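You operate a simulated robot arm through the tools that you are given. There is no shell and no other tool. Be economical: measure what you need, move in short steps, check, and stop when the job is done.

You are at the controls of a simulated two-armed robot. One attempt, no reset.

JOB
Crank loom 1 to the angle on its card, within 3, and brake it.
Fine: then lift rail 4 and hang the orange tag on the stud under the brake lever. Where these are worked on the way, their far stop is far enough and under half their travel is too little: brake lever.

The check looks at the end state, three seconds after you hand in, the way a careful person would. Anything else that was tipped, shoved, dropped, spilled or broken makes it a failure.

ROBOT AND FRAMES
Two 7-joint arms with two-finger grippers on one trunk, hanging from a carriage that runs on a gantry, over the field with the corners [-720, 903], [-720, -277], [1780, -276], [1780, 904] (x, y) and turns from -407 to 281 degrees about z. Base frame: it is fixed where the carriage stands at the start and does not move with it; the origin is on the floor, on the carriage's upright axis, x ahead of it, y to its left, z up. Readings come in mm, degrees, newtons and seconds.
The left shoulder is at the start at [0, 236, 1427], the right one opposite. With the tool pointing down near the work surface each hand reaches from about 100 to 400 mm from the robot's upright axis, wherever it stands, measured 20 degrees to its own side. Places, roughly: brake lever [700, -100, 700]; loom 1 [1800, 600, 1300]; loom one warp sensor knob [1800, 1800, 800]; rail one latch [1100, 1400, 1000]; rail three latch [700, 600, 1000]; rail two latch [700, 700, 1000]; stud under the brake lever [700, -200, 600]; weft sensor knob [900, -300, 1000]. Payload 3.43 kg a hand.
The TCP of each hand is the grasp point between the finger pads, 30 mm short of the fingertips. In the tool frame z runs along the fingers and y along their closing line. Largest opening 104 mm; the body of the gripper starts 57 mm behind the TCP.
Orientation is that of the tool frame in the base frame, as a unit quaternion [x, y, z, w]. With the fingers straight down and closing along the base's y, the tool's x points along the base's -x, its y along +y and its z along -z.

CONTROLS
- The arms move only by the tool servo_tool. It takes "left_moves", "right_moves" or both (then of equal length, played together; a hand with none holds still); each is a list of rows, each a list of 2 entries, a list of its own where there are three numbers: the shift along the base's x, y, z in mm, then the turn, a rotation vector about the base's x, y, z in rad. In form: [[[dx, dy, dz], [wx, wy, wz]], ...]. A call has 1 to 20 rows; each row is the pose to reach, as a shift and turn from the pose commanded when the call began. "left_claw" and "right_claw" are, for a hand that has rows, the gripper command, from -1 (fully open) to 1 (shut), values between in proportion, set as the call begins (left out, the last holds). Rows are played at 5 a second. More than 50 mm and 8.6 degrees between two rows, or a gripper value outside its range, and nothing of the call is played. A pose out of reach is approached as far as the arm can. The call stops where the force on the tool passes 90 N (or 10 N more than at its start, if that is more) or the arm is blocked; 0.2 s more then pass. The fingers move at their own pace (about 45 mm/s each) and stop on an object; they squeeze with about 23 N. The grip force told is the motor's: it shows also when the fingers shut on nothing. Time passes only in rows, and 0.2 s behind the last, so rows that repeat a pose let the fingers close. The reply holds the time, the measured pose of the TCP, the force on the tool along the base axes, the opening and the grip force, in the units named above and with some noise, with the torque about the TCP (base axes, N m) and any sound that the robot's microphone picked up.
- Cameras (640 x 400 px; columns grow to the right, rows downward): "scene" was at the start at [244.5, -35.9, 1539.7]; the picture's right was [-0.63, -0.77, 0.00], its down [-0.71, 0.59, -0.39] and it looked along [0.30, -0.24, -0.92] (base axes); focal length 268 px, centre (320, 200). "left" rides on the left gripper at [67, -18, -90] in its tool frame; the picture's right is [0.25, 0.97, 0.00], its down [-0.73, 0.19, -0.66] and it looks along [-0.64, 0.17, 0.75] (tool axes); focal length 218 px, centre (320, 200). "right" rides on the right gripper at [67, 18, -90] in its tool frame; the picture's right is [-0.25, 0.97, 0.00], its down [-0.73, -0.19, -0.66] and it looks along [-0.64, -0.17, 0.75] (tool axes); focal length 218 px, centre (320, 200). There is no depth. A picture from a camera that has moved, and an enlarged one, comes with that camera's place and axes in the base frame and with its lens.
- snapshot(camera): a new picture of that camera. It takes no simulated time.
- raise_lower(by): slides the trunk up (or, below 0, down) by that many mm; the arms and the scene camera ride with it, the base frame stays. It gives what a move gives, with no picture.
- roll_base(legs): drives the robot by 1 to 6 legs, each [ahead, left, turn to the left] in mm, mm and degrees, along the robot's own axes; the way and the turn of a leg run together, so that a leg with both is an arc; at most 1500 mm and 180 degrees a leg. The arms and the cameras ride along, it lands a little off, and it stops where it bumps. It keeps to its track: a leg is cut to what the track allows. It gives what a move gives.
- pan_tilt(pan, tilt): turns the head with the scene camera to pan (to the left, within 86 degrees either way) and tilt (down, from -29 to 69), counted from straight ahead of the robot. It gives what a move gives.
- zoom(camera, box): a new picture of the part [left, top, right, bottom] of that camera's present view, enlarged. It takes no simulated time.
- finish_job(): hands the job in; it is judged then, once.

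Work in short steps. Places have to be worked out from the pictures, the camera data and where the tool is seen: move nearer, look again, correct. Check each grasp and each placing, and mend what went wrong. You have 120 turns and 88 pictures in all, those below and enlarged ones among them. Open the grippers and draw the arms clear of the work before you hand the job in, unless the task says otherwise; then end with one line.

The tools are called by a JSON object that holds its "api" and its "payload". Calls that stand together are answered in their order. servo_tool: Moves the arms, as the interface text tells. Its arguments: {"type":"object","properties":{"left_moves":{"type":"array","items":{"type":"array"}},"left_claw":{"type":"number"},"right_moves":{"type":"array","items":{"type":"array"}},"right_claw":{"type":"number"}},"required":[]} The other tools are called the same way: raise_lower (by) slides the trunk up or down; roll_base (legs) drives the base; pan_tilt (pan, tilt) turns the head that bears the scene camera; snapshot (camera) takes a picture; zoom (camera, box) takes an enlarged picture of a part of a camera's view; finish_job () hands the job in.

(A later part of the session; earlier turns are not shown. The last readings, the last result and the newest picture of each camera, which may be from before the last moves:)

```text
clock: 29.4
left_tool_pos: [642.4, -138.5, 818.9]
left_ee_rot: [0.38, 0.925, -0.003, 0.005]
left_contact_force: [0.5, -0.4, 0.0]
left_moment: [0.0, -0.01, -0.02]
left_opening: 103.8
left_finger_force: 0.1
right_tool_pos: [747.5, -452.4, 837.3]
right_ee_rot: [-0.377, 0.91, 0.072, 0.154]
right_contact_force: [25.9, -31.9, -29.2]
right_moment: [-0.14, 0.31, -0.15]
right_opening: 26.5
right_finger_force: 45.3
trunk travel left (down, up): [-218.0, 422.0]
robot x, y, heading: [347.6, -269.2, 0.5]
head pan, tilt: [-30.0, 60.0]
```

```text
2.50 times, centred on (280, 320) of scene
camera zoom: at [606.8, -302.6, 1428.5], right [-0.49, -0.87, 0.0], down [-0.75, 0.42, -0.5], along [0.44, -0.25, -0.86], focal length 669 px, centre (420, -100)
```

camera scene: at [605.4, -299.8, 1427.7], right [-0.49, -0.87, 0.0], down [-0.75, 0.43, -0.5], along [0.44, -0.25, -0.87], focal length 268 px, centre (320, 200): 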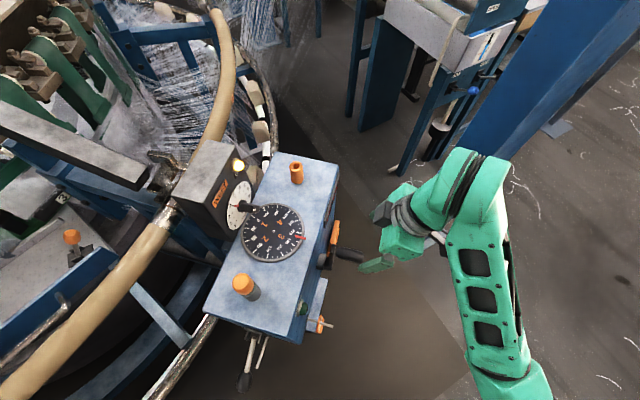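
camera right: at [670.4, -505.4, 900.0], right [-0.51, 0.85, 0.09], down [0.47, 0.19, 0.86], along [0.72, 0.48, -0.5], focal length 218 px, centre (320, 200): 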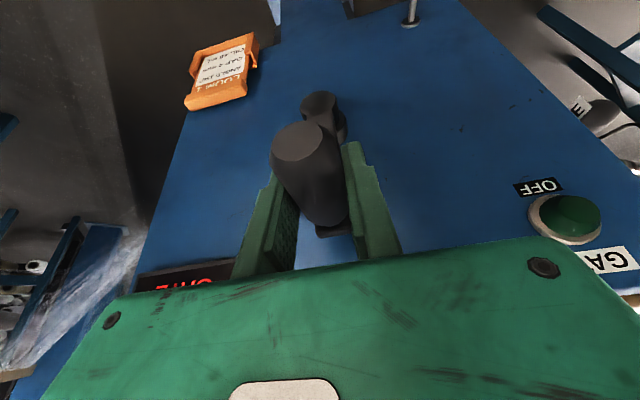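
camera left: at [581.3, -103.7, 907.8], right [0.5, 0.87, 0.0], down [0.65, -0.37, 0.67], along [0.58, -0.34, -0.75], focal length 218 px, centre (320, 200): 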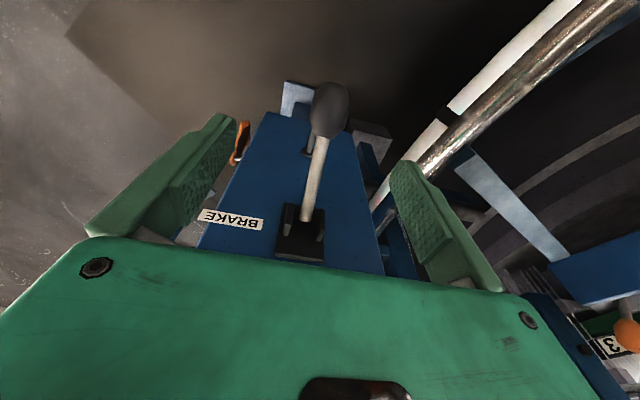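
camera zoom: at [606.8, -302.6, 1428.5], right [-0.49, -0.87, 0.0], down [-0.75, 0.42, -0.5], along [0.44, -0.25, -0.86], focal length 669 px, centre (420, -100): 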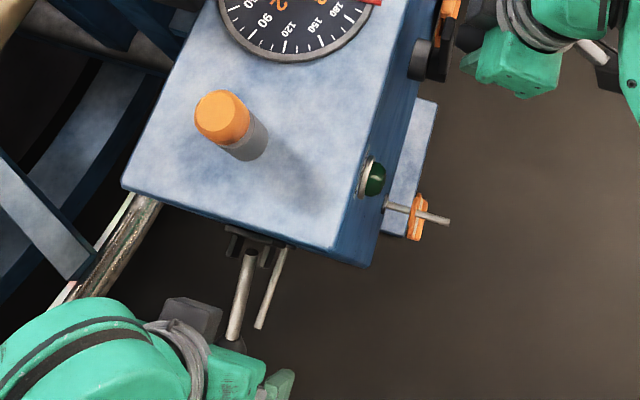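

Knob at about [648,-133,708]. I descend over it and close.

{"api": "servo_tool", "payload": {"left_moves": [[[2, 2, -40], [0, 0, 0]], [[4, 5, -80], [0, 0, 0]], [[4, 5, -106], [0, 0, 0]]]}}

{"api": "servo_tool", "payload": {"left_claw": 1, "left_moves": [[[0, 0, 0], [0, 0, 0]], [[0, 0, 0], [0, 0, 0]], [[0, 0, 0], [0, 0, 0]], [[0, 0, 0], [0, 0, 0]], [[0, 0, 0], [0, 0, 0]], [[0, 0, 0], [0, 0, 0]]]}}

{"api": "snapshot", "payload": {"camera": "left"}}

```text
clock: 30.2
left_tool_pos: [647.1, -134.2, 713.6]
left_ee_rot: [0.378, 0.926, -0.003, 0.006]
left_contact_force: [-0.9, 0.2, 0.0]
left_moment: [0.0, -0.01, -0.04]
left_opening: 103.9
left_finger_force: 0.1
right_tool_pos: [746.8, -450.2, 836.6]
right_ee_rot: [-0.377, 0.911, 0.073, 0.153]
right_contact_force: [23.2, -29.4, -27.1]
right_moment: [-0.12, 0.27, -0.15]
right_opening: 26.4
right_finger_force: 44.8
trunk travel left (down, up): [-218.0, 422.0]
robot x, y, heading: [346.4, -268.5, 0.5]
head pan, tilt: [-30.0, 60.0]
```

```text
clock: 31.6
left_tool_pos: [645.9, -131.8, 713.4]
left_ee_rot: [0.379, 0.926, -0.002, 0.005]
left_contact_force: [16.5, 9.0, -9.0]
left_moment: [0.42, 0.46, -0.12]
left_opening: 31.5
left_finger_force: 45.5
right_tool_pos: [745.4, -449.5, 837.2]
right_ee_rot: [-0.376, 0.911, 0.076, 0.152]
right_contact_force: [4.3, -35.5, -14.1]
right_moment: [0.16, -0.08, -0.05]
right_opening: 26.1
right_finger_force: 44.9
trunk travel left (down, up): [-218.0, 422.0]
robot x, y, heading: [346.2, -269.2, 0.5]
head pan, tilt: [-30.0, 60.0]
```

```text
52 pictures are left
camera left: at [584.7, -98.4, 803.4], right [0.5, 0.87, 0.0], down [0.65, -0.37, 0.66], along [0.58, -0.33, -0.75], focal length 218 px, centre (320, 200)
```

left: 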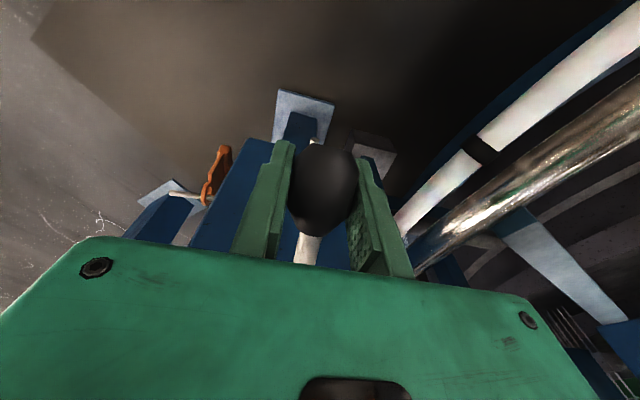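

I lift the lever along its arc, first about 30°.

{"api": "servo_tool", "payload": {"left_moves": [[[-5, 5, 7], [0, 0, 0]], [[-10, 10, 15], [0, 0, 0]], [[-14, 14, 23], [0, 0, 0]], [[-18, 17, 32], [0, 0, 0]], [[-21, 20, 41], [0, 0, 0]], [[-24, 23, 51], [0, 0, 0]]]}}

{"api": "snapshot", "payload": {"camera": "left"}}

```text
clock: 33.0
left_tool_pos: [625.6, -112.1, 764.4]
left_ee_rot: [0.378, 0.926, -0.004, 0.009]
left_contact_force: [42.7, -11.2, -7.0]
left_moment: [0.39, 0.39, 0.05]
left_opening: 31.4
left_finger_force: 45.5
right_tool_pos: [745.3, -449.5, 837.7]
right_ee_rot: [-0.377, 0.91, 0.078, 0.152]
right_contact_force: [-22.9, -18.4, -9.9]
right_moment: [-0.27, 0.23, -0.3]
right_opening: 26.0
right_finger_force: 44.7
trunk travel left (down, up): [-218.0, 422.0]
robot x, y, heading: [349.0, -271.0, 0.5]
head pan, tilt: [-30.0, 60.0]
```

```text
51 pictures are left
camera left: at [562.9, -76.8, 854.0], right [0.5, 0.87, -0.01], down [0.65, -0.36, 0.67], along [0.58, -0.34, -0.74], focal length 218 px, centre (320, 200)
```

left: 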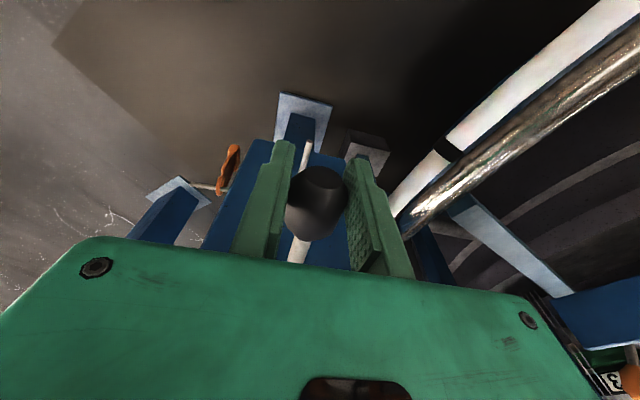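

The lever is moving up. I continue the arc up to its stop, pulling in slightly.

{"api": "servo_tool", "payload": {"left_moves": [[[4, -4, 10], [0, 0, 0]], [[1, -1, 19], [0, 0, 0]], [[0, 0, 28], [0, 0, 0]], [[0, 0, 38], [0, 0, 0]], [[0, 0, 48], [0, 0, 0]], [[2, -2, 57], [0, 0, 0]], [[4, -4, 66], [0, 0, 0]], [[6, -6, 75], [0, 0, 0]], [[9, -9, 84], [0, 0, 0]], [[12, -12, 92], [0, 0, 0]], [[16, -16, 100], [0, 0, 0]], [[20, -20, 108], [0, 0, 0]]]}}

{"api": "snapshot", "payload": {"camera": "left"}}

{"api": "snapshot", "payload": {"camera": "scene"}}

```text
clock: 35.6
left_tool_pos: [639.5, -128.3, 871.8]
left_ee_rot: [0.378, 0.926, -0.003, 0.006]
left_contact_force: [0.9, -0.3, -0.4]
left_moment: [-0.03, 0.0, -0.01]
left_opening: 0.1
left_finger_force: 34.6
right_tool_pos: [742.7, -446.0, 836.5]
right_ee_rot: [-0.376, 0.91, 0.079, 0.154]
right_contact_force: [-6.2, -7.6, 16.3]
right_moment: [-0.07, 0.1, -0.2]
right_opening: 25.9
right_finger_force: 44.6
trunk travel left (down, up): [-218.0, 422.0]
robot x, y, heading: [344.9, -267.7, 0.5]
head pan, tilt: [-30.0, 60.0]
```

```text
50 pictures are left
camera left: at [578.5, -93.3, 961.3], right [0.5, 0.87, -0.01], down [0.65, -0.37, 0.66], along [0.57, -0.33, -0.75], focal length 218 px, centre (320, 200)
```

left: 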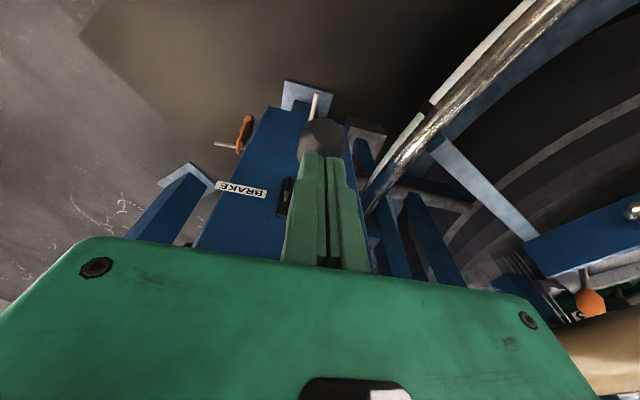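

```text
49 pictures are left
camera scene: at [604.4, -300.7, 1427.7], right [-0.49, -0.87, 0.0], down [-0.75, 0.43, -0.5], along [0.43, -0.25, -0.87], focal length 268 px, centre (320, 200)
```

scene: 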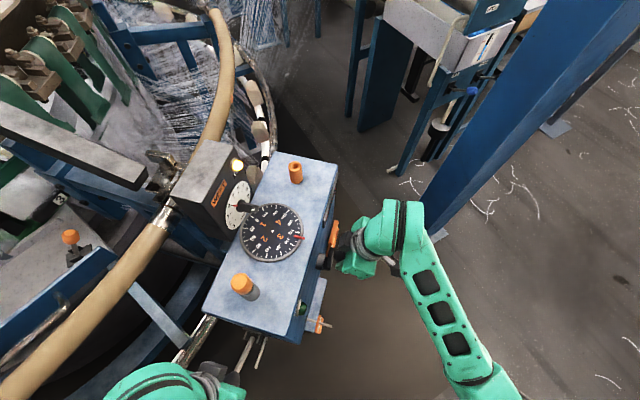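

The fingers slipped off at what seems the upper stop, with the lever staying up. I raise the left hand a little and try the crank again.

{"api": "servo_tool", "payload": {"left_moves": [[[-10, 10, 20], [0, 0, 0]], [[-20, 20, 40], [0, 0, 0]], [[-20, 20, 40], [0, 0, 0]], [[-20, 20, 40], [0, 0, 0]]], "right_moves": [[[5, -5, -0.4], [0.0, 0.0, 0]], [[10, -10, -1.6], [0.0, 0.0, 0]], [[16, -16, -3], [0, 0, 0]], [[21, -21, -5], [0, 0, 0]]]}}

{"api": "zoom", "payload": {"camera": "scene", "box": [200, 190, 360, 390]}}

```text
clock: 36.6
left_tool_pos: [619.8, -108.4, 911.7]
left_ee_rot: [0.379, 0.925, -0.002, 0.004]
left_contact_force: [-0.3, -0.5, -0.3]
left_moment: [-0.01, 0.01, 0.0]
left_opening: 0.0
left_finger_force: 34.2
right_tool_pos: [764.7, -466.8, 835.0]
right_ee_rot: [-0.376, 0.91, 0.078, 0.156]
right_contact_force: [-6.9, -10.4, 32.6]
right_moment: [-0.11, 0.1, -0.21]
right_opening: 26.1
right_finger_force: 45.3
trunk travel left (down, up): [-218.0, 422.0]
robot x, y, heading: [348.1, -265.7, 0.6]
head pan, tilt: [-30.0, 60.0]
```

```text
2.00 times, centred on (280, 290) of scene
camera zoom: at [604.9, -301.1, 1428.0], right [-0.49, -0.87, 0.0], down [-0.75, 0.43, -0.5], along [0.44, -0.25, -0.87], focal length 536 px, centre (400, 20)
```

zoom: 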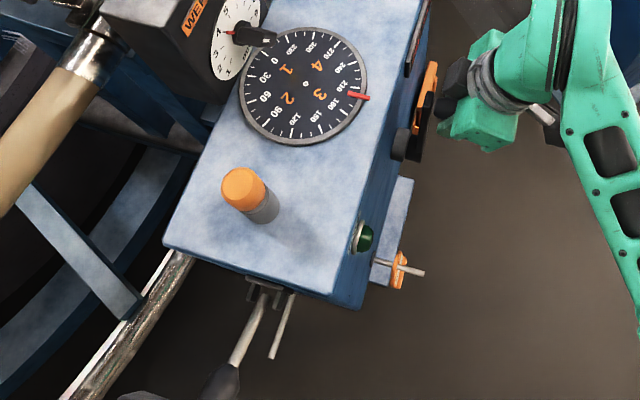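

The crank moves freely now. I read the dial.

{"api": "zoom", "payload": {"camera": "scene", "box": [232, 195, 332, 270]}}

```text
5.33 times, centred on (282, 232) of scene
camera zoom: at [604.9, -301.1, 1428.0], right [-0.49, -0.87, 0.0], down [-0.75, 0.43, -0.5], along [0.44, -0.25, -0.87], focal length 1428 px, centre (523, 27)
```

zoom: 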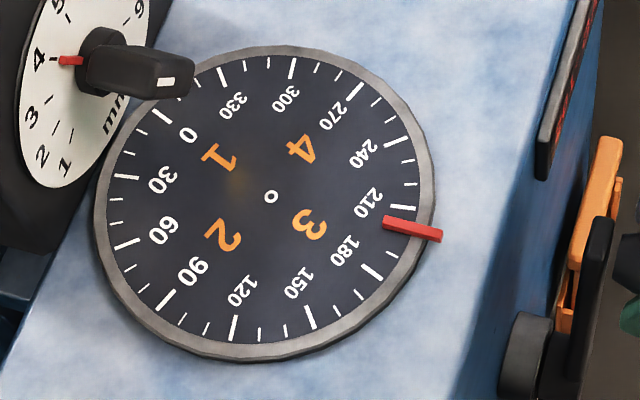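

The dial reads about 202; the crank seems geared down or changed little. I check the LED with the right hand camera.

{"api": "snapshot", "payload": {"camera": "right"}}

```text
46 pictures are left
camera right: at [687.4, -522.5, 895.9], right [-0.52, 0.85, 0.11], down [0.48, 0.18, 0.86], along [0.71, 0.5, -0.5], focal length 218 px, centre (320, 200)
```

right: 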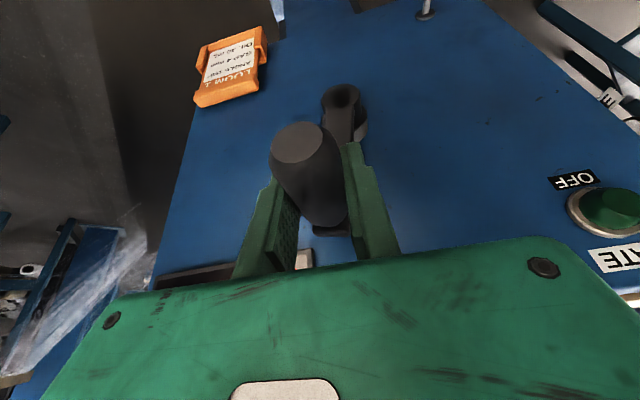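

The crank turned ~12° clockwise and the dial rose a little, so it's geared (~6:1) and must go counter-clockwise. I sweep it ccw to about −50° and check.

{"api": "servo_tool", "payload": {"right_moves": [[[-7, 7, 4], [0, 0, 0]], [[-14.7, 14.3, 5], [0.0, 0.0, 0]], [[-22, 21.4, 5], [0, 0, 0]], [[-29.4, 28.6, 3], [0.0, 0.0, 0]], [[-36.5, 35.5, 1], [0, 0, 0]], [[-43.7, 42.4, -2.4], [0, 0, 0]], [[-50, 49, -6.5], [0, 0, 0]], [[-57, 55.4, -11], [0, 0, 0]], [[-63, 61.3, -17], [0, 0, 0]], [[-69.1, 67.2, -23], [0, 0, 0]], [[-74.3, 72.3, -30], [0, 0, 0]], [[-79.5, 77.3, -37], [0, 0, 0]]]}}

{"api": "zoom", "payload": {"camera": "scene", "box": [232, 180, 392, 280]}}

```text
clock: 39.2
left_tool_pos: [622.4, -107.7, 913.0]
left_ee_rot: [0.379, 0.925, -0.002, 0.005]
left_contact_force: [0.9, -0.1, -0.5]
left_moment: [0.01, -0.01, 0.0]
left_opening: 0.0
left_finger_force: 34.5
right_tool_pos: [686.5, -388.7, 794.6]
right_ee_rot: [-0.377, 0.91, 0.078, 0.154]
right_contact_force: [16.8, -8.9, -12.2]
right_moment: [-0.56, 0.66, -0.18]
right_opening: 25.8
right_finger_force: 45.0
trunk travel left (down, up): [-218.0, 422.0]
robot x, y, heading: [345.1, -269.6, 0.6]
head pan, tilt: [-30.0, 60.0]
```

```text
4.00 times, centred on (312, 230) of scene
camera zoom: at [606.5, -300.3, 1428.1], right [-0.49, -0.87, 0.0], down [-0.75, 0.43, -0.5], along [0.44, -0.25, -0.86], focal length 1071 px, centre (352, 80)
```

zoom: 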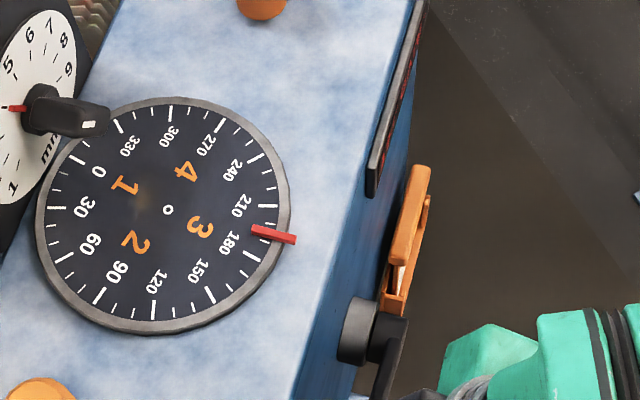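

About 195 now after ~60° ccw, so gear ~8:1. The circle fits (R≈118, centre z≈717). I continue ccw to −180°.

{"api": "servo_tool", "payload": {"right_moves": [[[-8.5, 8.2, -17], [0, 0, 0]], [[-14.7, 14.3, -35.5], [0, 0, 0]], [[-18.5, 18, -55.4], [0, 0, 0]], [[-19.8, 19.2, -76], [0, 0, 0]], [[-18.5, 18, -96.4], [0, 0, 0]], [[-14.7, 14.3, -116], [0, 0, 0]], [[-8.5, 8.2, -135], [0, 0, 0]], [[0, 0, -151.7], [0, 0, 0]], [[10.4, -10.1, -166.3], [0, 0, 0]], [[22.5, -21.9, -178], [0, 0, 0]], [[35.9, -34.9, -186.8], [0, 0, 0]], [[50.1, -48.7, -192], [0, 0, 0]], [[64.8, -63, -194], [0, 0, 0]]]}}

{"api": "snapshot", "payload": {"camera": "right"}}

```text
clock: 42.0
left_tool_pos: [617.1, -104.8, 911.8]
left_ee_rot: [0.379, 0.925, -0.002, 0.002]
left_contact_force: [-0.2, -0.9, 1.0]
left_moment: [0.01, 0.05, -0.03]
left_opening: 0.1
left_finger_force: 34.5
right_tool_pos: [745.2, -443.2, 633.0]
right_ee_rot: [-0.377, 0.915, 0.065, 0.126]
right_contact_force: [-3.8, 2.4, -36.1]
right_moment: [-0.08, 0.18, 0.07]
right_opening: 26.6
right_finger_force: 44.3
right hand out of reach, approached as far as the arm can: row 7, 8, 9, 10, 11, 12, 13
trunk travel left (down, up): [-218.0, 422.0]
robot x, y, heading: [348.6, -269.5, 0.4]
head pan, tilt: [-30.0, 60.0]
```

```text
44 pictures are left
camera right: at [670.2, -495.2, 700.1], right [-0.51, 0.85, 0.09], down [0.51, 0.22, 0.83], along [0.69, 0.47, -0.55], focal length 218 px, centre (320, 200)
```

right: 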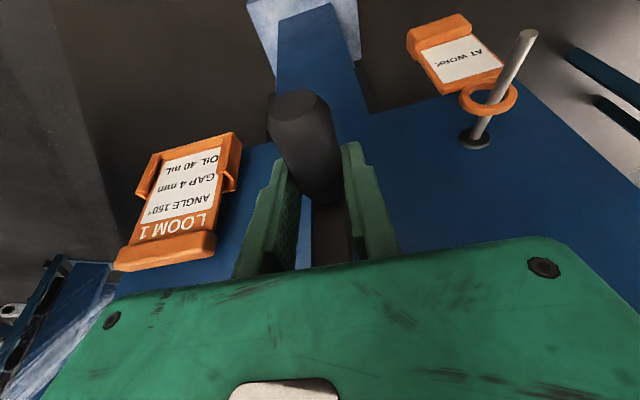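

The hand bottomed out its reach (TCP 33 mm above the handle axis). I raise the left hand clear of the lever, then lower the trunk 33 to seat the grip.

{"api": "servo_tool", "payload": {"left_moves": [[[-15, 15, 35], [0, 0, 0]], [[-30, 30, 70], [0, 0, 0]]]}}

{"api": "raise_lower", "payload": {"by": -40}}

{"api": "servo_tool", "payload": {"right_moves": [[[18, -18, 0], [0, 0, 0]], [[34, -33, 4], [0, 0, 0]], [[49, -47.5, 13], [0, 0, 0]], [[61, -59, 25], [0, 0, 0]], [[71.4, -69.4, 39], [0, 0, 0]], [[80, -77.6, 56], [0, 0, 0]]]}}

{"api": "snapshot", "payload": {"camera": "right"}}

```text
clock: 42.6
left_tool_pos: [612.1, -85.1, 922.2]
left_ee_rot: [0.379, 0.925, -0.002, 0.004]
left_contact_force: [0.1, 0.4, -0.8]
left_moment: [-0.03, 0.02, -0.01]
left_opening: 0.0
left_finger_force: 34.4
left hand out of reach, approached as far as the arm can: row 1, 2
right_tool_pos: [744.3, -443.6, 632.7]
right_ee_rot: [-0.377, 0.915, 0.063, 0.126]
right_contact_force: [-2.2, -2.3, -36.5]
right_moment: [-0.15, 0.14, 0.06]
right_opening: 26.0
right_finger_force: 44.9
trunk travel left (down, up): [-218.0, 422.0]
robot x, y, heading: [347.9, -268.7, 0.7]
head pan, tilt: [-30.0, 60.0]
```

```text
clock: 43.3
left_tool_pos: [611.9, -92.2, 881.7]
left_ee_rot: [0.38, 0.925, -0.003, 0.006]
left_contact_force: [0.6, -0.7, 0.6]
left_moment: [-0.02, 0.03, 0.01]
left_opening: 0.1
left_finger_force: 34.7
right_tool_pos: [757.3, -452.9, 610.3]
right_ee_rot: [-0.376, 0.914, 0.055, 0.144]
right_contact_force: [-14.0, -18.2, 17.4]
right_moment: [0.35, -0.33, 0.17]
right_opening: 26.2
right_finger_force: 45.1
trunk travel left (down, up): [-179.0, 461.0]
robot x, y, heading: [345.8, -269.6, 0.4]
head pan, tilt: [-30.0, 60.0]
stopped: the force on the tool passed its limit at 141 N (the readings are from after the stop); the commanded pose is now the measured one
```

```text
clock: 44.7
left_tool_pos: [602.5, -81.1, 882.2]
left_ee_rot: [0.379, 0.925, -0.001, 0.0]
left_contact_force: [-0.3, -0.8, 0.0]
left_moment: [-0.01, 0.04, -0.01]
left_opening: 0.3
left_finger_force: 34.5
right_tool_pos: [821.9, -512.6, 657.5]
right_ee_rot: [-0.377, 0.914, 0.067, 0.137]
right_contact_force: [-54.9, 21.8, 23.8]
right_moment: [-0.13, -1.41, 0.19]
right_opening: 26.5
right_finger_force: 44.8
trunk travel left (down, up): [-179.0, 461.0]
robot x, y, heading: [349.1, -266.9, 0.6]
head pan, tilt: [-30.0, 60.0]
```

```text
43 pictures are left
camera right: at [746.3, -566.0, 722.6], right [-0.51, 0.85, 0.1], down [0.5, 0.2, 0.84], along [0.7, 0.48, -0.53], focal length 218 px, centre (320, 200)
```

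right: 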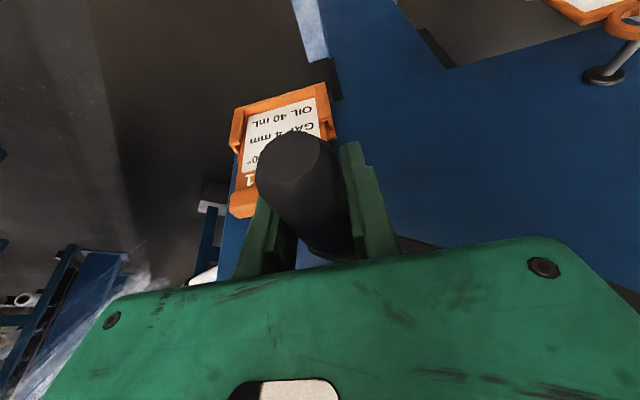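

Good, still gripped, about 120° past the bottom-left. I continue ccw up the right side to near the top.

{"api": "servo_tool", "payload": {"right_moves": [[[9.4, -9.1, 20], [0, 0, 0]], [[13, -12.8, 39.7], [0, 0, 0]], [[14.3, -13.9, 59.5], [0, 0, 0]], [[13.1, -12.8, 79.3], [0, 0, 0]], [[9.4, -9.1, 98.5], [0, 0, 0]], [[3.4, -3.3, 116.5], [0, 0, 0]], [[-4.8, 4.7, 132.8], [0, 0, 0]], [[-14.8, 14.4, 146.8], [0, 0, 0]], [[-26.5, 25.8, 158.2], [0, 0, 0]]]}}

{"api": "zoom", "payload": {"camera": "scene", "box": [232, 180, 392, 280]}}

```text
clock: 46.7
left_tool_pos: [608.2, -84.0, 884.6]
left_ee_rot: [0.379, 0.925, -0.001, 0.001]
left_contact_force: [-0.1, 0.1, 0.1]
left_moment: [-0.01, 0.02, -0.01]
left_opening: 0.3
left_finger_force: 34.8
right_tool_pos: [803.7, -492.0, 815.6]
right_ee_rot: [-0.376, 0.914, 0.063, 0.136]
right_contact_force: [-17.8, 13.0, -37.0]
right_moment: [-0.02, -0.08, 0.3]
right_opening: 26.3
right_finger_force: 44.6
trunk travel left (down, up): [-179.0, 461.0]
robot x, y, heading: [346.0, -271.8, 0.2]
head pan, tilt: [-30.0, 60.0]
```

```text
4.00 times, centred on (312, 230) of scene
camera zoom: at [600.3, -297.3, 1387.6], right [-0.49, -0.87, 0.0], down [-0.76, 0.43, -0.5], along [0.43, -0.24, -0.87], focal length 1071 px, centre (352, 80)
```

zoom: 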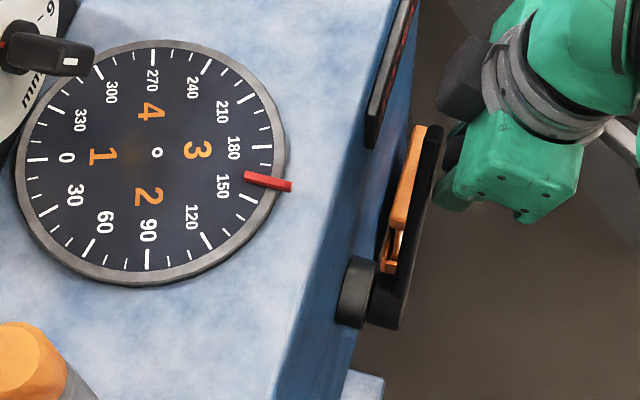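

The dial reads ≈162 now; ratio ≈8:1, so about 90° more ccw. I turn on to about 46° left of top and read again.

{"api": "servo_tool", "payload": {"right_moves": [[[-13.3, 13, 7], [0, 0, 0]], [[-27.4, 26.6, 14], [0, 0, 0]], [[-42, 41, 17], [0, 0, 0]], [[-57, 55.3, 17], [0, 0, 0]], [[-71.6, 69.6, 13], [0, 0, 0]], [[-85.5, 83.1, 5], [0, 0, 0]], [[-98.2, 95.5, -5], [0, 0, 0]], [[-109.4, 106.4, -19], [0, 0, 0]], [[-109.4, 106.4, -19], [0, 0, 0]]]}}

{"api": "zoom", "payload": {"camera": "scene", "box": [232, 180, 342, 255]}}

{"api": "zoom", "payload": {"camera": "scene", "box": [315, 170, 347, 226]}}

```text
clock: 48.7
left_tool_pos: [612.7, -88.1, 885.7]
left_ee_rot: [0.38, 0.925, -0.001, 0.003]
left_contact_force: [0.2, -0.8, -0.9]
left_moment: [-0.01, 0.0, 0.0]
left_opening: 0.2
left_finger_force: 34.6
right_tool_pos: [699.6, -388.6, 805.8]
right_ee_rot: [-0.378, 0.912, 0.06, 0.145]
right_contact_force: [-11.3, -5.6, 8.8]
right_moment: [1.0, -1.05, 0.04]
right_opening: 26.1
right_finger_force: 45.0
trunk travel left (down, up): [-179.0, 461.0]
robot x, y, heading: [345.5, -272.6, 0.4]
head pan, tilt: [-30.0, 60.0]
```

```text
5.33 times, centred on (287, 218) of scene
camera zoom: at [602.7, -300.4, 1388.8], right [-0.49, -0.87, 0.0], down [-0.75, 0.43, -0.5], along [0.43, -0.25, -0.87], focal length 1428 px, centre (496, 107)
```

zoom: 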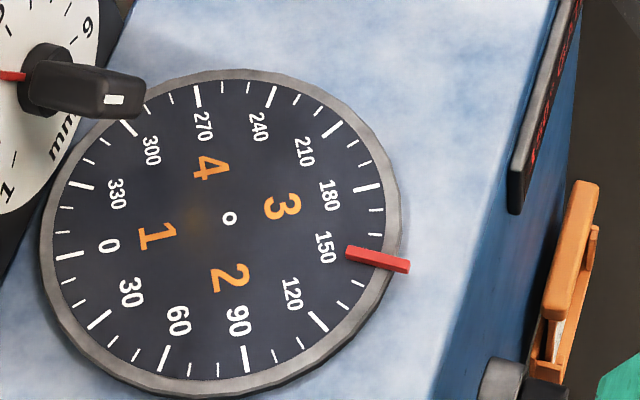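

```text
7.14 times, centred on (331, 198) of scene
camera zoom: at [602.7, -300.4, 1388.8], right [-0.49, -0.87, 0.0], down [-0.75, 0.43, -0.5], along [0.43, -0.25, -0.87], focal length 1912 px, centre (241, 214)
```

zoom: 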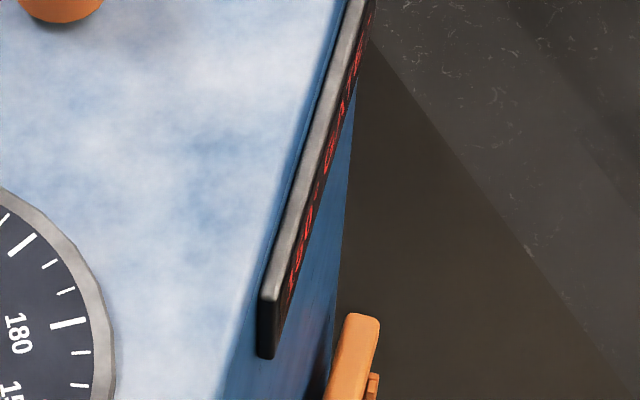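

The pointer sits on about 150–152. I open the right hand, back off along its axis and read the LED with its camera.

{"api": "servo_tool", "payload": {"right_claw": -1, "right_moves": [[[0, 0, 0], [0, 0, 0]], [[0, 0, 0], [0, 0, 0]], [[0, 0, 0], [0, 0, 0]], [[0, 0, 0], [0, 0, 0]], [[-8, -8, 35], [0, 0, 0]], [[-18, -18, 75], [0, 0, 0]], [[-20, -35, 115], [0, 0, 0]], [[5, -70, 130], [0, 0, 0]], [[30, -100, 130], [0, 0, 0]]]}}

{"api": "snapshot", "payload": {"camera": "right"}}

```text
clock: 50.7
left_tool_pos: [614.8, -87.4, 883.9]
left_ee_rot: [0.379, 0.925, -0.001, 0.006]
left_contact_force: [-0.5, -0.1, -0.1]
left_moment: [0.01, -0.03, 0.01]
left_opening: 0.1
left_finger_force: 33.9
right_tool_pos: [733.9, -489.6, 934.4]
right_ee_rot: [-0.378, 0.913, 0.058, 0.144]
right_contact_force: [0.1, -0.9, 0.6]
right_moment: [0.01, 0.03, 0.02]
right_opening: 104.1
right_finger_force: 0.0
trunk travel left (down, up): [-179.0, 461.0]
robot x, y, heading: [344.9, -269.4, 0.4]
head pan, tilt: [-30.0, 60.0]
```

```text
39 pictures are left
camera right: at [655.6, -541.8, 998.3], right [-0.51, 0.85, 0.07], down [0.48, 0.21, 0.85], along [0.71, 0.47, -0.52], focal length 218 px, centre (320, 200)
```

right: 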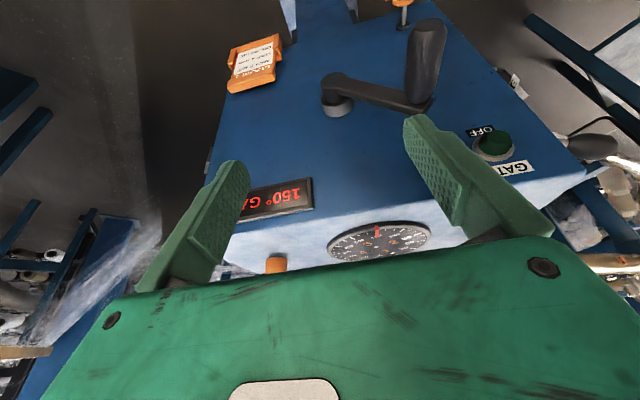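

I zoom on the LED.

{"api": "zoom", "payload": {"camera": "right", "box": [240, 170, 320, 225]}}

{"api": "snapshot", "payload": {"camera": "left"}}

```text
7.27 times, centred on (280, 198) of right
camera zoom: at [655.6, -541.8, 998.3], right [-0.51, 0.85, 0.07], down [0.48, 0.21, 0.85], along [0.71, 0.47, -0.52], focal length 1587 px, centre (611, 218)
```

zoom: 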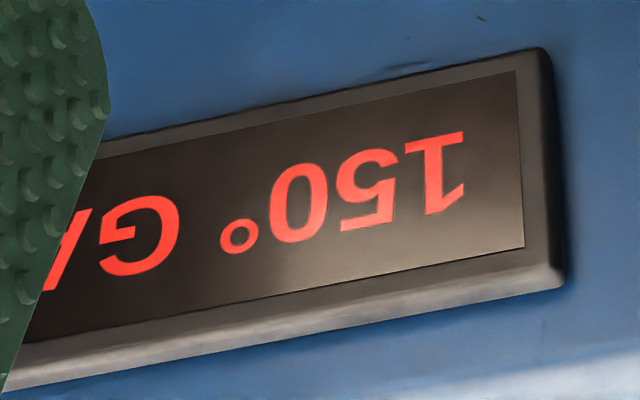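

```text
37 pictures are left
camera left: at [553.6, -52.8, 974.2], right [0.5, 0.87, 0.0], down [0.65, -0.37, 0.66], along [0.58, -0.33, -0.75], focal length 218 px, centre (320, 200)
```

left: 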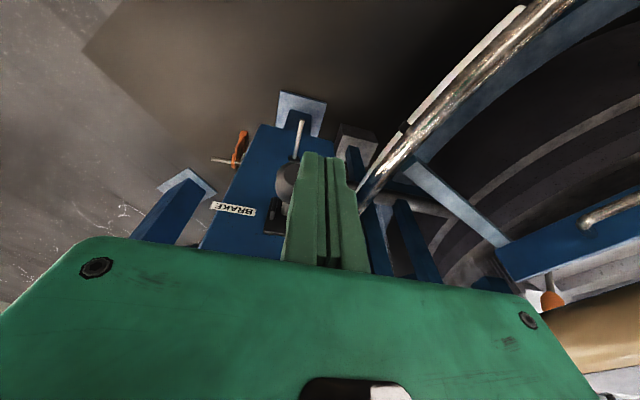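

150° exactly. Now brake: I raise the trunk 60 for clearance, then open the left hand over the raised lever knob.

{"api": "raise_lower", "payload": {"by": 60}}

{"api": "servo_tool", "payload": {"left_claw": -1, "left_moves": [[[4, -12, 0], [0, 0, 0]], [[8, -24, 0], [0, 0, 0]], [[12, -33, 0], [0, 0, 0]], [[12, -33, 0], [0, 0, 0]], [[12, -33, 0], [0, 0, 0]], [[12, -33, 0], [0, 0, 0]]]}}

{"api": "snapshot", "payload": {"camera": "left"}}

```text
clock: 51.7
left_tool_pos: [614.1, -87.0, 945.0]
left_ee_rot: [0.38, 0.925, -0.001, 0.005]
left_contact_force: [-0.3, 0.4, 0.1]
left_moment: [-0.04, 0.01, -0.01]
left_opening: 0.1
left_finger_force: 34.2
right_tool_pos: [731.5, -489.0, 993.0]
right_ee_rot: [-0.377, 0.913, 0.058, 0.144]
right_contact_force: [0.8, 1.6, -0.8]
right_moment: [0.02, 0.0, -0.04]
right_opening: 103.9
right_finger_force: 0.0
trunk travel left (down, up): [-239.0, 401.0]
robot x, y, heading: [343.4, -270.6, 0.5]
head pan, tilt: [-30.0, 60.0]
```

```text
clock: 53.1
left_tool_pos: [625.2, -119.6, 945.0]
left_ee_rot: [0.38, 0.925, -0.002, 0.004]
left_contact_force: [-0.3, 0.3, -0.2]
left_moment: [0.03, -0.04, 0.02]
left_opening: 103.8
left_finger_force: 0.1
right_tool_pos: [731.3, -489.6, 993.0]
right_ee_rot: [-0.377, 0.913, 0.059, 0.144]
right_contact_force: [-0.8, -1.1, -0.4]
right_moment: [0.02, 0.01, -0.03]
right_opening: 104.2
right_finger_force: 0.3
trunk travel left (down, up): [-239.0, 401.0]
robot x, y, heading: [349.0, -266.1, 0.4]
head pan, tilt: [-30.0, 60.0]
```

```text
36 pictures are left
camera left: at [563.8, -85.0, 1034.1], right [0.5, 0.87, 0.0], down [0.65, -0.37, 0.66], along [0.57, -0.33, -0.75], focal length 218 px, centre (320, 200)
```

left: 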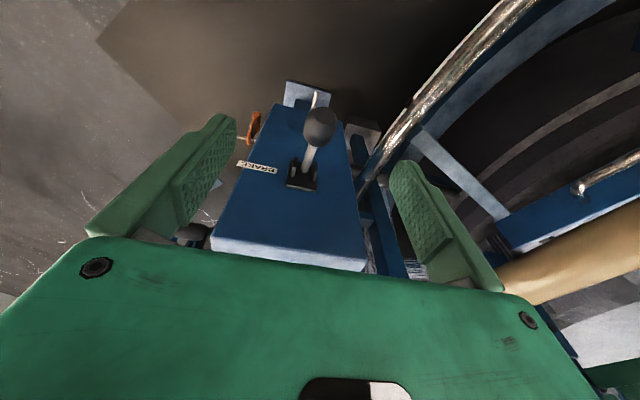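

Knob at about [634,-126,837]. I descend and grip it.

{"api": "servo_tool", "payload": {"left_moves": [[[4, -3, -40], [0, 0, 0]], [[8, -6, -80], [0, 0, 0]], [[9, -6, -105], [0, 0, 0]]]}}

{"api": "servo_tool", "payload": {"left_claw": 1, "left_moves": [[[0, 0, 0], [0, 0, 0]], [[0, 0, 0], [0, 0, 0]], [[0, 0, 0], [0, 0, 0]], [[0, 0, 0], [0, 0, 0]], [[0, 0, 0], [0, 0, 0]], [[0, 0, 0], [0, 0, 0]]]}}

```text
clock: 53.9
left_tool_pos: [635.1, -124.2, 839.7]
left_ee_rot: [0.38, 0.925, -0.001, 0.004]
left_contact_force: [-0.5, 0.0, 0.1]
left_moment: [0.02, 0.01, -0.01]
left_opening: 104.1
left_finger_force: 0.2
right_tool_pos: [731.2, -489.3, 993.1]
right_ee_rot: [-0.377, 0.913, 0.059, 0.144]
right_contact_force: [-1.5, 0.0, -0.4]
right_moment: [0.02, 0.01, 0.0]
right_opening: 104.1
right_finger_force: 0.0
trunk travel left (down, up): [-239.0, 401.0]
robot x, y, heading: [344.9, -268.2, 0.4]
head pan, tilt: [-30.0, 60.0]
```

```text
clock: 55.3
left_tool_pos: [636.3, -123.2, 840.7]
left_ee_rot: [0.378, 0.926, 0.0, 0.004]
left_contact_force: [7.8, 5.3, -6.3]
left_moment: [0.24, -0.07, 0.1]
left_opening: 31.1
left_finger_force: 44.9
right_tool_pos: [732.3, -487.2, 994.1]
right_ee_rot: [-0.378, 0.913, 0.058, 0.144]
right_contact_force: [-0.6, -0.3, 0.4]
right_moment: [0.0, -0.01, 0.02]
right_opening: 104.0
right_finger_force: 0.0
trunk travel left (down, up): [-239.0, 401.0]
robot x, y, heading: [347.7, -268.4, 0.6]
head pan, tilt: [-30.0, 60.0]
```

Gripped. I bring the lever down its arc to the lower stop.

{"api": "servo_tool", "payload": {"left_moves": [[[-2, 2, -10], [0, 0, 0]], [[-4.2, 4, -20], [0, 0, 0]], [[-6, 6, -29], [0, 0, 0]], [[-7.7, 7.5, -38], [0, 0, 0]], [[-8.8, 8.6, -57], [0, 0, 0]], [[-7.7, 7.5, -75], [0, 0, 0]], [[-4.2, 4, -93], [0, 0, 0]], [[1.4, -1.4, -110], [0, 0, 0]], [[9, -9, -125], [0, 0, 0]], [[14.6, -14.2, -134], [0, 0, 0]], [[20.6, -20, -141], [0, 0, 0]]]}}

{"api": "snapshot", "payload": {"camera": "left"}}

```text
clock: 57.7
left_tool_pos: [651.6, -138.7, 700.2]
left_ee_rot: [0.379, 0.925, 0.001, 0.001]
left_contact_force: [-17.4, 18.7, 37.6]
left_moment: [0.1, 0.09, -0.04]
left_opening: 31.7
left_finger_force: 45.0
right_tool_pos: [729.0, -484.5, 992.7]
right_ee_rot: [-0.377, 0.913, 0.06, 0.145]
right_contact_force: [1.1, 0.7, 0.1]
right_moment: [0.0, 0.02, 0.0]
right_opening: 103.7
right_finger_force: 0.0
trunk travel left (down, up): [-239.0, 401.0]
robot x, y, heading: [350.2, -267.1, 0.3]
head pan, tilt: [-30.0, 60.0]
```

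```text
35 pictures are left
camera left: at [591.3, -104.9, 788.3], right [0.5, 0.87, 0.0], down [0.65, -0.38, 0.66], along [0.57, -0.33, -0.75], focal length 218 px, centre (320, 200)
```

left: 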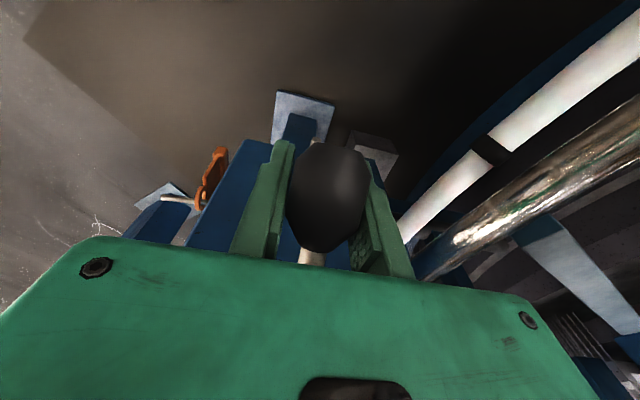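

The lever is firmly at its lower stop. I release it and lift the left hand straight up and out.

{"api": "servo_tool", "payload": {"left_claw": -1, "left_moves": [[[0, 0, 3], [0, 0, 0]], [[0, 0, 3], [0, 0, 0]], [[0, 0, 3], [0, 0, 0]], [[0, 0, 3], [0, 0, 0]], [[-2, 2, 45], [0, 0, 0]], [[-5, 5, 90], [0, 0, 0]], [[-10, 10, 130], [0, 0, 0]], [[-15, 15, 165], [0, 0, 0]]]}}

{"api": "snapshot", "payload": {"camera": "left"}}

{"api": "zoom", "payload": {"camera": "right", "box": [220, 0, 560, 260]}}

```text
clock: 59.5
left_tool_pos: [641.6, -129.4, 864.9]
left_ee_rot: [0.379, 0.925, 0.0, 0.005]
left_contact_force: [0.0, -0.2, -0.4]
left_moment: [-0.01, 0.02, 0.03]
left_opening: 103.8
left_finger_force: 0.0
right_tool_pos: [731.1, -488.4, 993.5]
right_ee_rot: [-0.378, 0.913, 0.057, 0.144]
right_contact_force: [0.8, 0.0, -1.6]
right_moment: [-0.02, 0.03, 0.01]
right_opening: 104.1
right_finger_force: 0.1
trunk travel left (down, up): [-239.0, 401.0]
robot x, y, heading: [347.1, -270.4, 0.4]
head pan, tilt: [-30.0, 60.0]
```

```text
34 pictures are left
camera left: at [581.6, -95.0, 954.0], right [0.5, 0.87, 0.0], down [0.65, -0.37, 0.66], along [0.57, -0.33, -0.75], focal length 218 px, centre (320, 200)
```

left: 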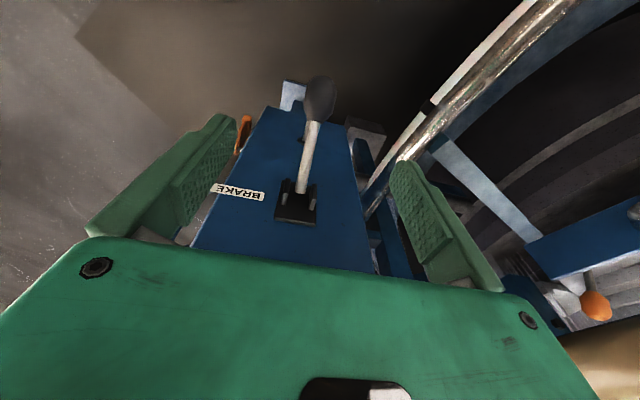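

```text
1.54 times, centred on (390, 130) of right
camera zoom: at [654.9, -540.9, 1057.9], right [-0.51, 0.86, 0.08], down [0.48, 0.21, 0.85], along [0.71, 0.47, -0.52], focal length 336 px, centre (212, 308)
```

zoom: 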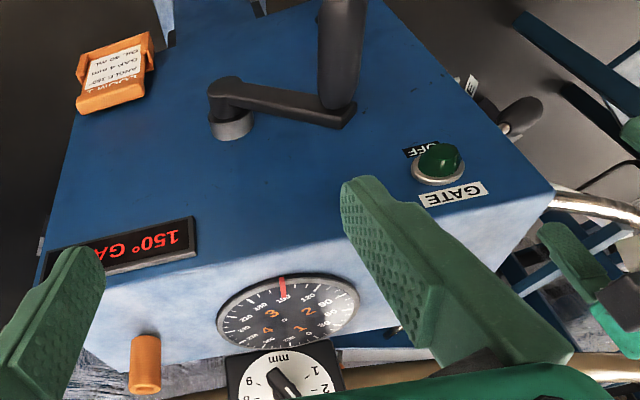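

Braked, dial still at 150. Next I study rail 4's latch from the head camera.

{"api": "pan_tilt", "payload": {"pan": 10, "tilt": 45}}

{"api": "snapshot", "payload": {"camera": "scene"}}

```text
clock: 60.6
left_tool_pos: [642.5, -129.6, 864.2]
left_ee_rot: [0.38, 0.925, -0.001, 0.005]
left_contact_force: [0.1, 0.8, -0.2]
left_moment: [-0.01, 0.02, -0.01]
left_opening: 104.2
left_finger_force: 0.1
right_tool_pos: [730.7, -489.8, 994.2]
right_ee_rot: [-0.376, 0.913, 0.057, 0.145]
right_contact_force: [-0.7, 0.0, 0.6]
right_moment: [-0.01, 0.01, -0.01]
right_opening: 103.9
right_finger_force: 0.1
trunk travel left (down, up): [-239.0, 401.0]
robot x, y, heading: [349.4, -272.6, 0.5]
head pan, tilt: [10.0, 45.0]
```

```text
32 pictures are left
camera scene: at [626.0, -252.1, 1468.4], right [0.18, -0.98, 0.0], down [-0.7, -0.13, -0.71], along [0.7, 0.13, -0.71], focal length 268 px, centre (320, 200)
```

scene: 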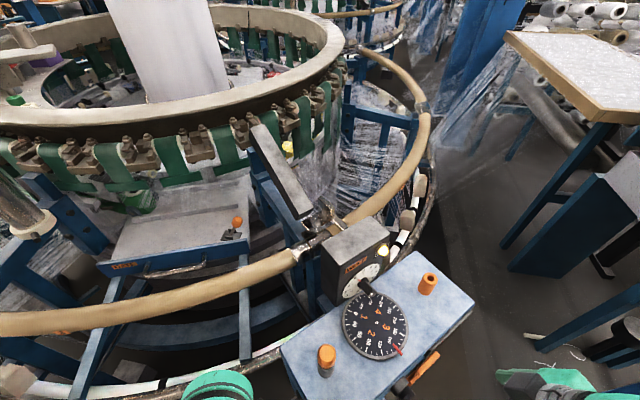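

I zoom in on the latch, which I place near [1002,-197,1055].

{"api": "zoom", "payload": {"camera": "scene", "box": [270, 175, 390, 255]}}

{"api": "zoom", "payload": {"camera": "scene", "box": [320, 60, 460, 270]}}

```text
5.00 times, centred on (330, 215) of scene
camera zoom: at [626.0, -252.1, 1468.4], right [0.18, -0.98, 0.0], down [-0.7, -0.13, -0.71], along [0.7, 0.13, -0.71], focal length 1339 px, centre (270, 125)
```

zoom: 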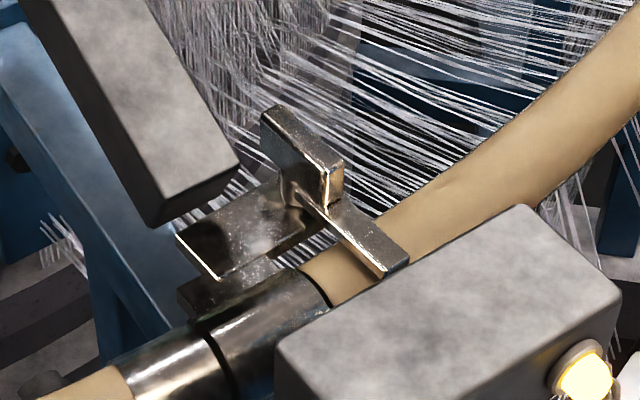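

```text
1.90 times, centred on (390, 165) of scene
camera zoom: at [626.0, -252.1, 1468.4], right [0.18, -0.98, 0.0], down [-0.7, -0.13, -0.71], along [0.7, 0.13, -0.71], focal length 510 px, centre (187, 267)
```

zoom: 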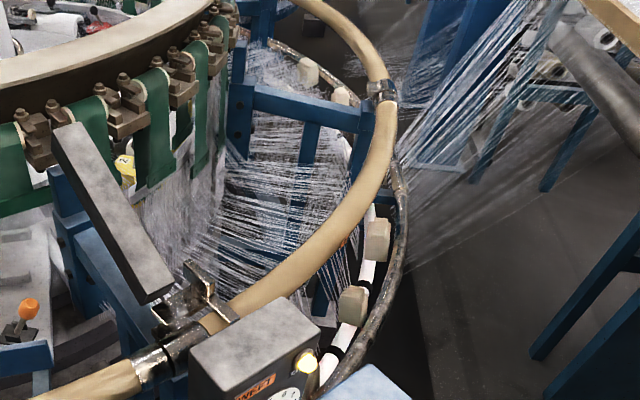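

The latch is a turn-button bar lying over rail 4's end, next to the WEFT box (top z≈1050). I raise the trunk well above everything and drive ahead to put the left hand near it.

{"api": "raise_lower", "payload": {"by": 290}}

{"api": "roll_base", "payload": {"legs": [[280, 0, 0]]}}

{"api": "snapshot", "payload": {"camera": "left"}}

```text
clock: 63.5
left_tool_pos: [644.1, -129.6, 1154.0]
left_ee_rot: [0.379, 0.925, -0.001, 0.005]
left_contact_force: [0.3, -0.4, -0.1]
left_moment: [0.05, 0.0, -0.01]
left_opening: 104.1
left_finger_force: 0.0
right_tool_pos: [731.2, -489.6, 1284.1]
right_ee_rot: [-0.377, 0.913, 0.058, 0.144]
right_contact_force: [-0.8, -0.1, -0.3]
right_moment: [-0.02, 0.03, 0.02]
right_opening: 103.9
right_finger_force: 0.0
trunk travel left (down, up): [-529.0, 111.0]
robot x, y, heading: [345.7, -268.9, 0.4]
head pan, tilt: [10.0, 45.0]
```

```text
clock: 65.5
left_tool_pos: [918.4, -127.4, 1154.1]
left_ee_rot: [0.38, 0.925, -0.001, 0.005]
left_contact_force: [0.3, -0.3, 0.5]
left_moment: [0.01, 0.01, 0.02]
left_opening: 103.9
left_finger_force: 0.2
right_tool_pos: [1006.6, -486.9, 1283.5]
right_ee_rot: [-0.377, 0.913, 0.059, 0.144]
right_contact_force: [0.7, 0.3, 0.0]
right_moment: [0.0, 0.0, -0.01]
right_opening: 104.0
right_finger_force: 0.1
trunk travel left (down, up): [-529.0, 111.0]
robot x, y, heading: [622.6, -270.5, 0.2]
head pan, tilt: [10.0, 45.0]
```

```text
29 pictures are left
camera left: at [857.2, -93.5, 1243.6], right [0.5, 0.87, 0.0], down [0.65, -0.37, 0.66], along [0.57, -0.33, -0.75], focal length 218 px, centre (320, 200)
```

left: 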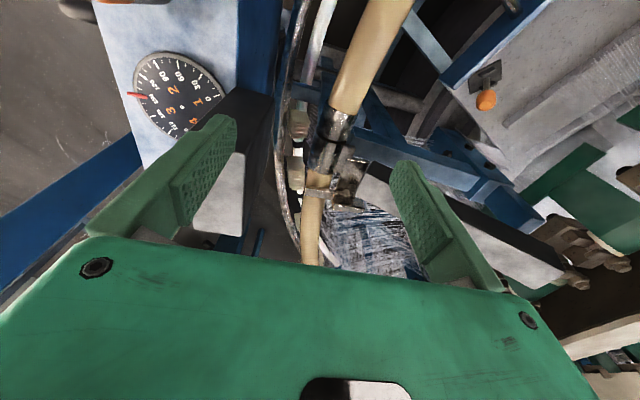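

I zoom on the latch from the left hand camera.

{"api": "zoom", "payload": {"camera": "left", "box": [270, 110, 430, 230]}}

```text
3.33 times, centred on (350, 170) of left
camera zoom: at [857.2, -93.5, 1243.6], right [0.5, 0.87, 0.0], down [0.65, -0.37, 0.66], along [0.57, -0.33, -0.75], focal length 728 px, centre (220, 300)
```

zoom: 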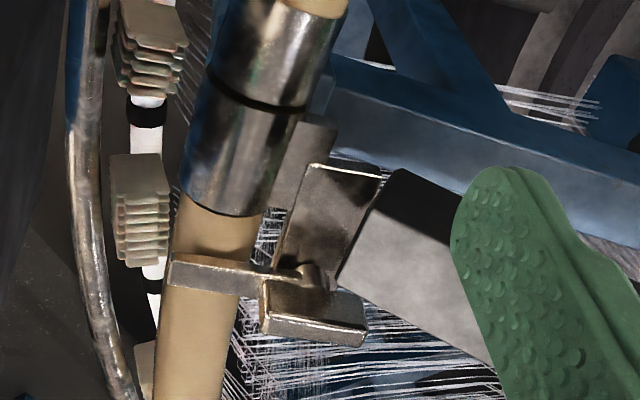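

Triangulating with the new view puts the latch block at about [1087,-176,980], rail top ≈950. I drive 100 further, then yaw the left hand so it will close across the block, and look closer.

{"api": "roll_base", "payload": {"legs": [[110, 0, 0]]}}

{"api": "servo_tool", "payload": {"left_moves": [[[5, -4, 0], [0, 0, -0.14]], [[10, -8, 0], [0, 0, -0.28]], [[15, -12, 0], [0, 0, -0.42]], [[20, -16, 0], [0, 0, -0.56]], [[25, -20, 0], [0, 0, -0.7]], [[30, -24, 0], [0, 0, -0.84]], [[35, -28, 0], [0, 0, -0.98]], [[40, -32, 0], [0, 0, -1.12]], [[45, -36, -10], [0, 0, -1.25]], [[50, -40, -20], [0, 0, -1.335]], [[50, -40, -45], [0, 0, -1.335]]]}}

{"api": "snapshot", "payload": {"camera": "left"}}

```text
clock: 66.7
left_tool_pos: [1028.7, -126.8, 1153.6]
left_ee_rot: [0.381, 0.925, -0.001, 0.004]
left_contact_force: [-0.7, 0.2, 1.1]
left_moment: [0.01, -0.04, 0.03]
left_opening: 104.1
left_finger_force: 0.1
right_tool_pos: [1116.1, -488.0, 1284.8]
right_ee_rot: [-0.376, 0.913, 0.058, 0.144]
right_contact_force: [1.3, -0.5, 0.8]
right_moment: [-0.01, 0.0, 0.02]
right_opening: 103.8
right_finger_force: 0.1
trunk travel left (down, up): [-529.0, 111.0]
robot x, y, heading: [729.7, -268.5, 0.3]
head pan, tilt: [10.0, 45.0]
```

```text
clock: 69.1
left_tool_pos: [1077.5, -168.3, 1110.2]
left_ee_rot: [0.872, 0.49, -0.004, 0.003]
left_contact_force: [-0.1, -0.4, -0.5]
left_moment: [-0.01, 0.01, 0.05]
left_opening: 104.1
left_finger_force: 0.0
right_tool_pos: [1115.4, -487.3, 1283.2]
right_ee_rot: [-0.376, 0.913, 0.059, 0.144]
right_contact_force: [0.0, 0.4, -0.4]
right_moment: [-0.03, -0.02, 0.01]
right_opening: 103.9
right_finger_force: 0.1
trunk travel left (down, up): [-529.0, 111.0]
robot x, y, heading: [727.9, -264.6, 0.3]
head pan, tilt: [10.0, 45.0]
```

```text
27 pictures are left
camera left: at [1096.8, -100.6, 1199.8], right [0.96, -0.29, 0.0], down [-0.21, -0.72, 0.66], along [-0.19, -0.64, -0.75], focal length 218 px, centre (320, 200)
```

left: 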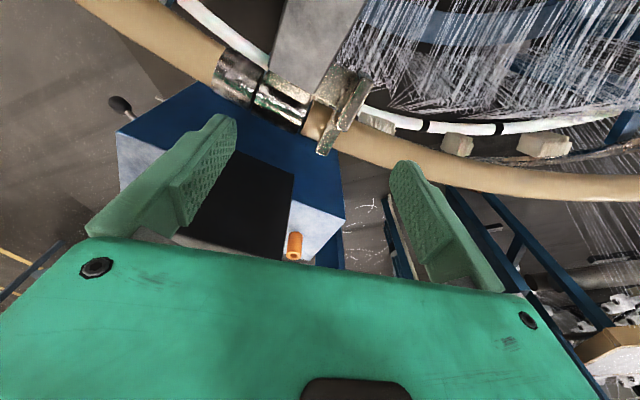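

I zoom in on the latch mechanism.

{"api": "zoom", "payload": {"camera": "left", "box": [260, 50, 420, 170]}}

```text
3.33 times, centred on (340, 110) of left
camera zoom: at [1096.8, -100.6, 1199.8], right [0.96, -0.29, 0.0], down [-0.21, -0.72, 0.66], along [-0.19, -0.64, -0.75], focal length 728 px, centre (253, 500)
```

zoom: 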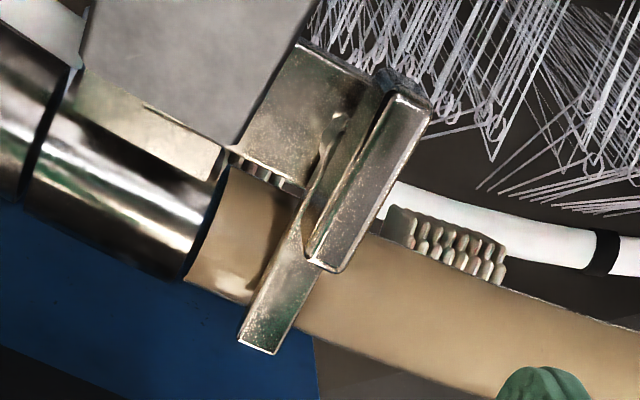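

The block is a wing handle centred over the pivot, ~49 mm long around [1106,-176,~985], with the bar pointing outward over the rail. I half-close the left hand and lower over the block.

{"api": "servo_tool", "payload": {"left_claw": 0, "left_moves": [[[14, -4, -10], [0, 0, -0.03]], [[28, -8, -30], [0, 0, -0.06]], [[28, -8, -55], [0, 0, -0.06]], [[28, -8, -75], [0, 0, -0.06]], [[28, -8, -85], [0, 0, -0.06]]]}}

{"api": "snapshot", "payload": {"camera": "left"}}

```text
clock: 70.3
left_tool_pos: [1105.1, -176.8, 1024.1]
left_ee_rot: [0.885, 0.465, -0.003, 0.003]
left_contact_force: [-0.5, -0.3, 0.5]
left_moment: [0.03, -0.01, 0.04]
left_opening: 52.1
left_finger_force: 0.0
right_tool_pos: [1115.1, -487.8, 1283.3]
right_ee_rot: [-0.377, 0.913, 0.059, 0.144]
right_contact_force: [0.0, -0.9, -1.3]
right_moment: [0.01, 0.01, -0.02]
right_opening: 104.0
right_finger_force: 0.2
trunk travel left (down, up): [-529.0, 111.0]
robot x, y, heading: [726.7, -266.1, 0.3]
head pan, tilt: [10.0, 45.0]
```

```text
25 pictures are left
camera left: at [1128.7, -110.6, 1113.9], right [0.94, -0.34, 0.0], down [-0.25, -0.7, 0.66], along [-0.23, -0.62, -0.75], focal length 218 px, centre (320, 200)
```

left: 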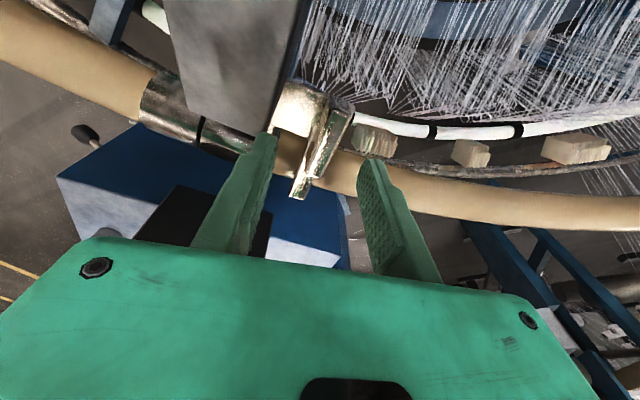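

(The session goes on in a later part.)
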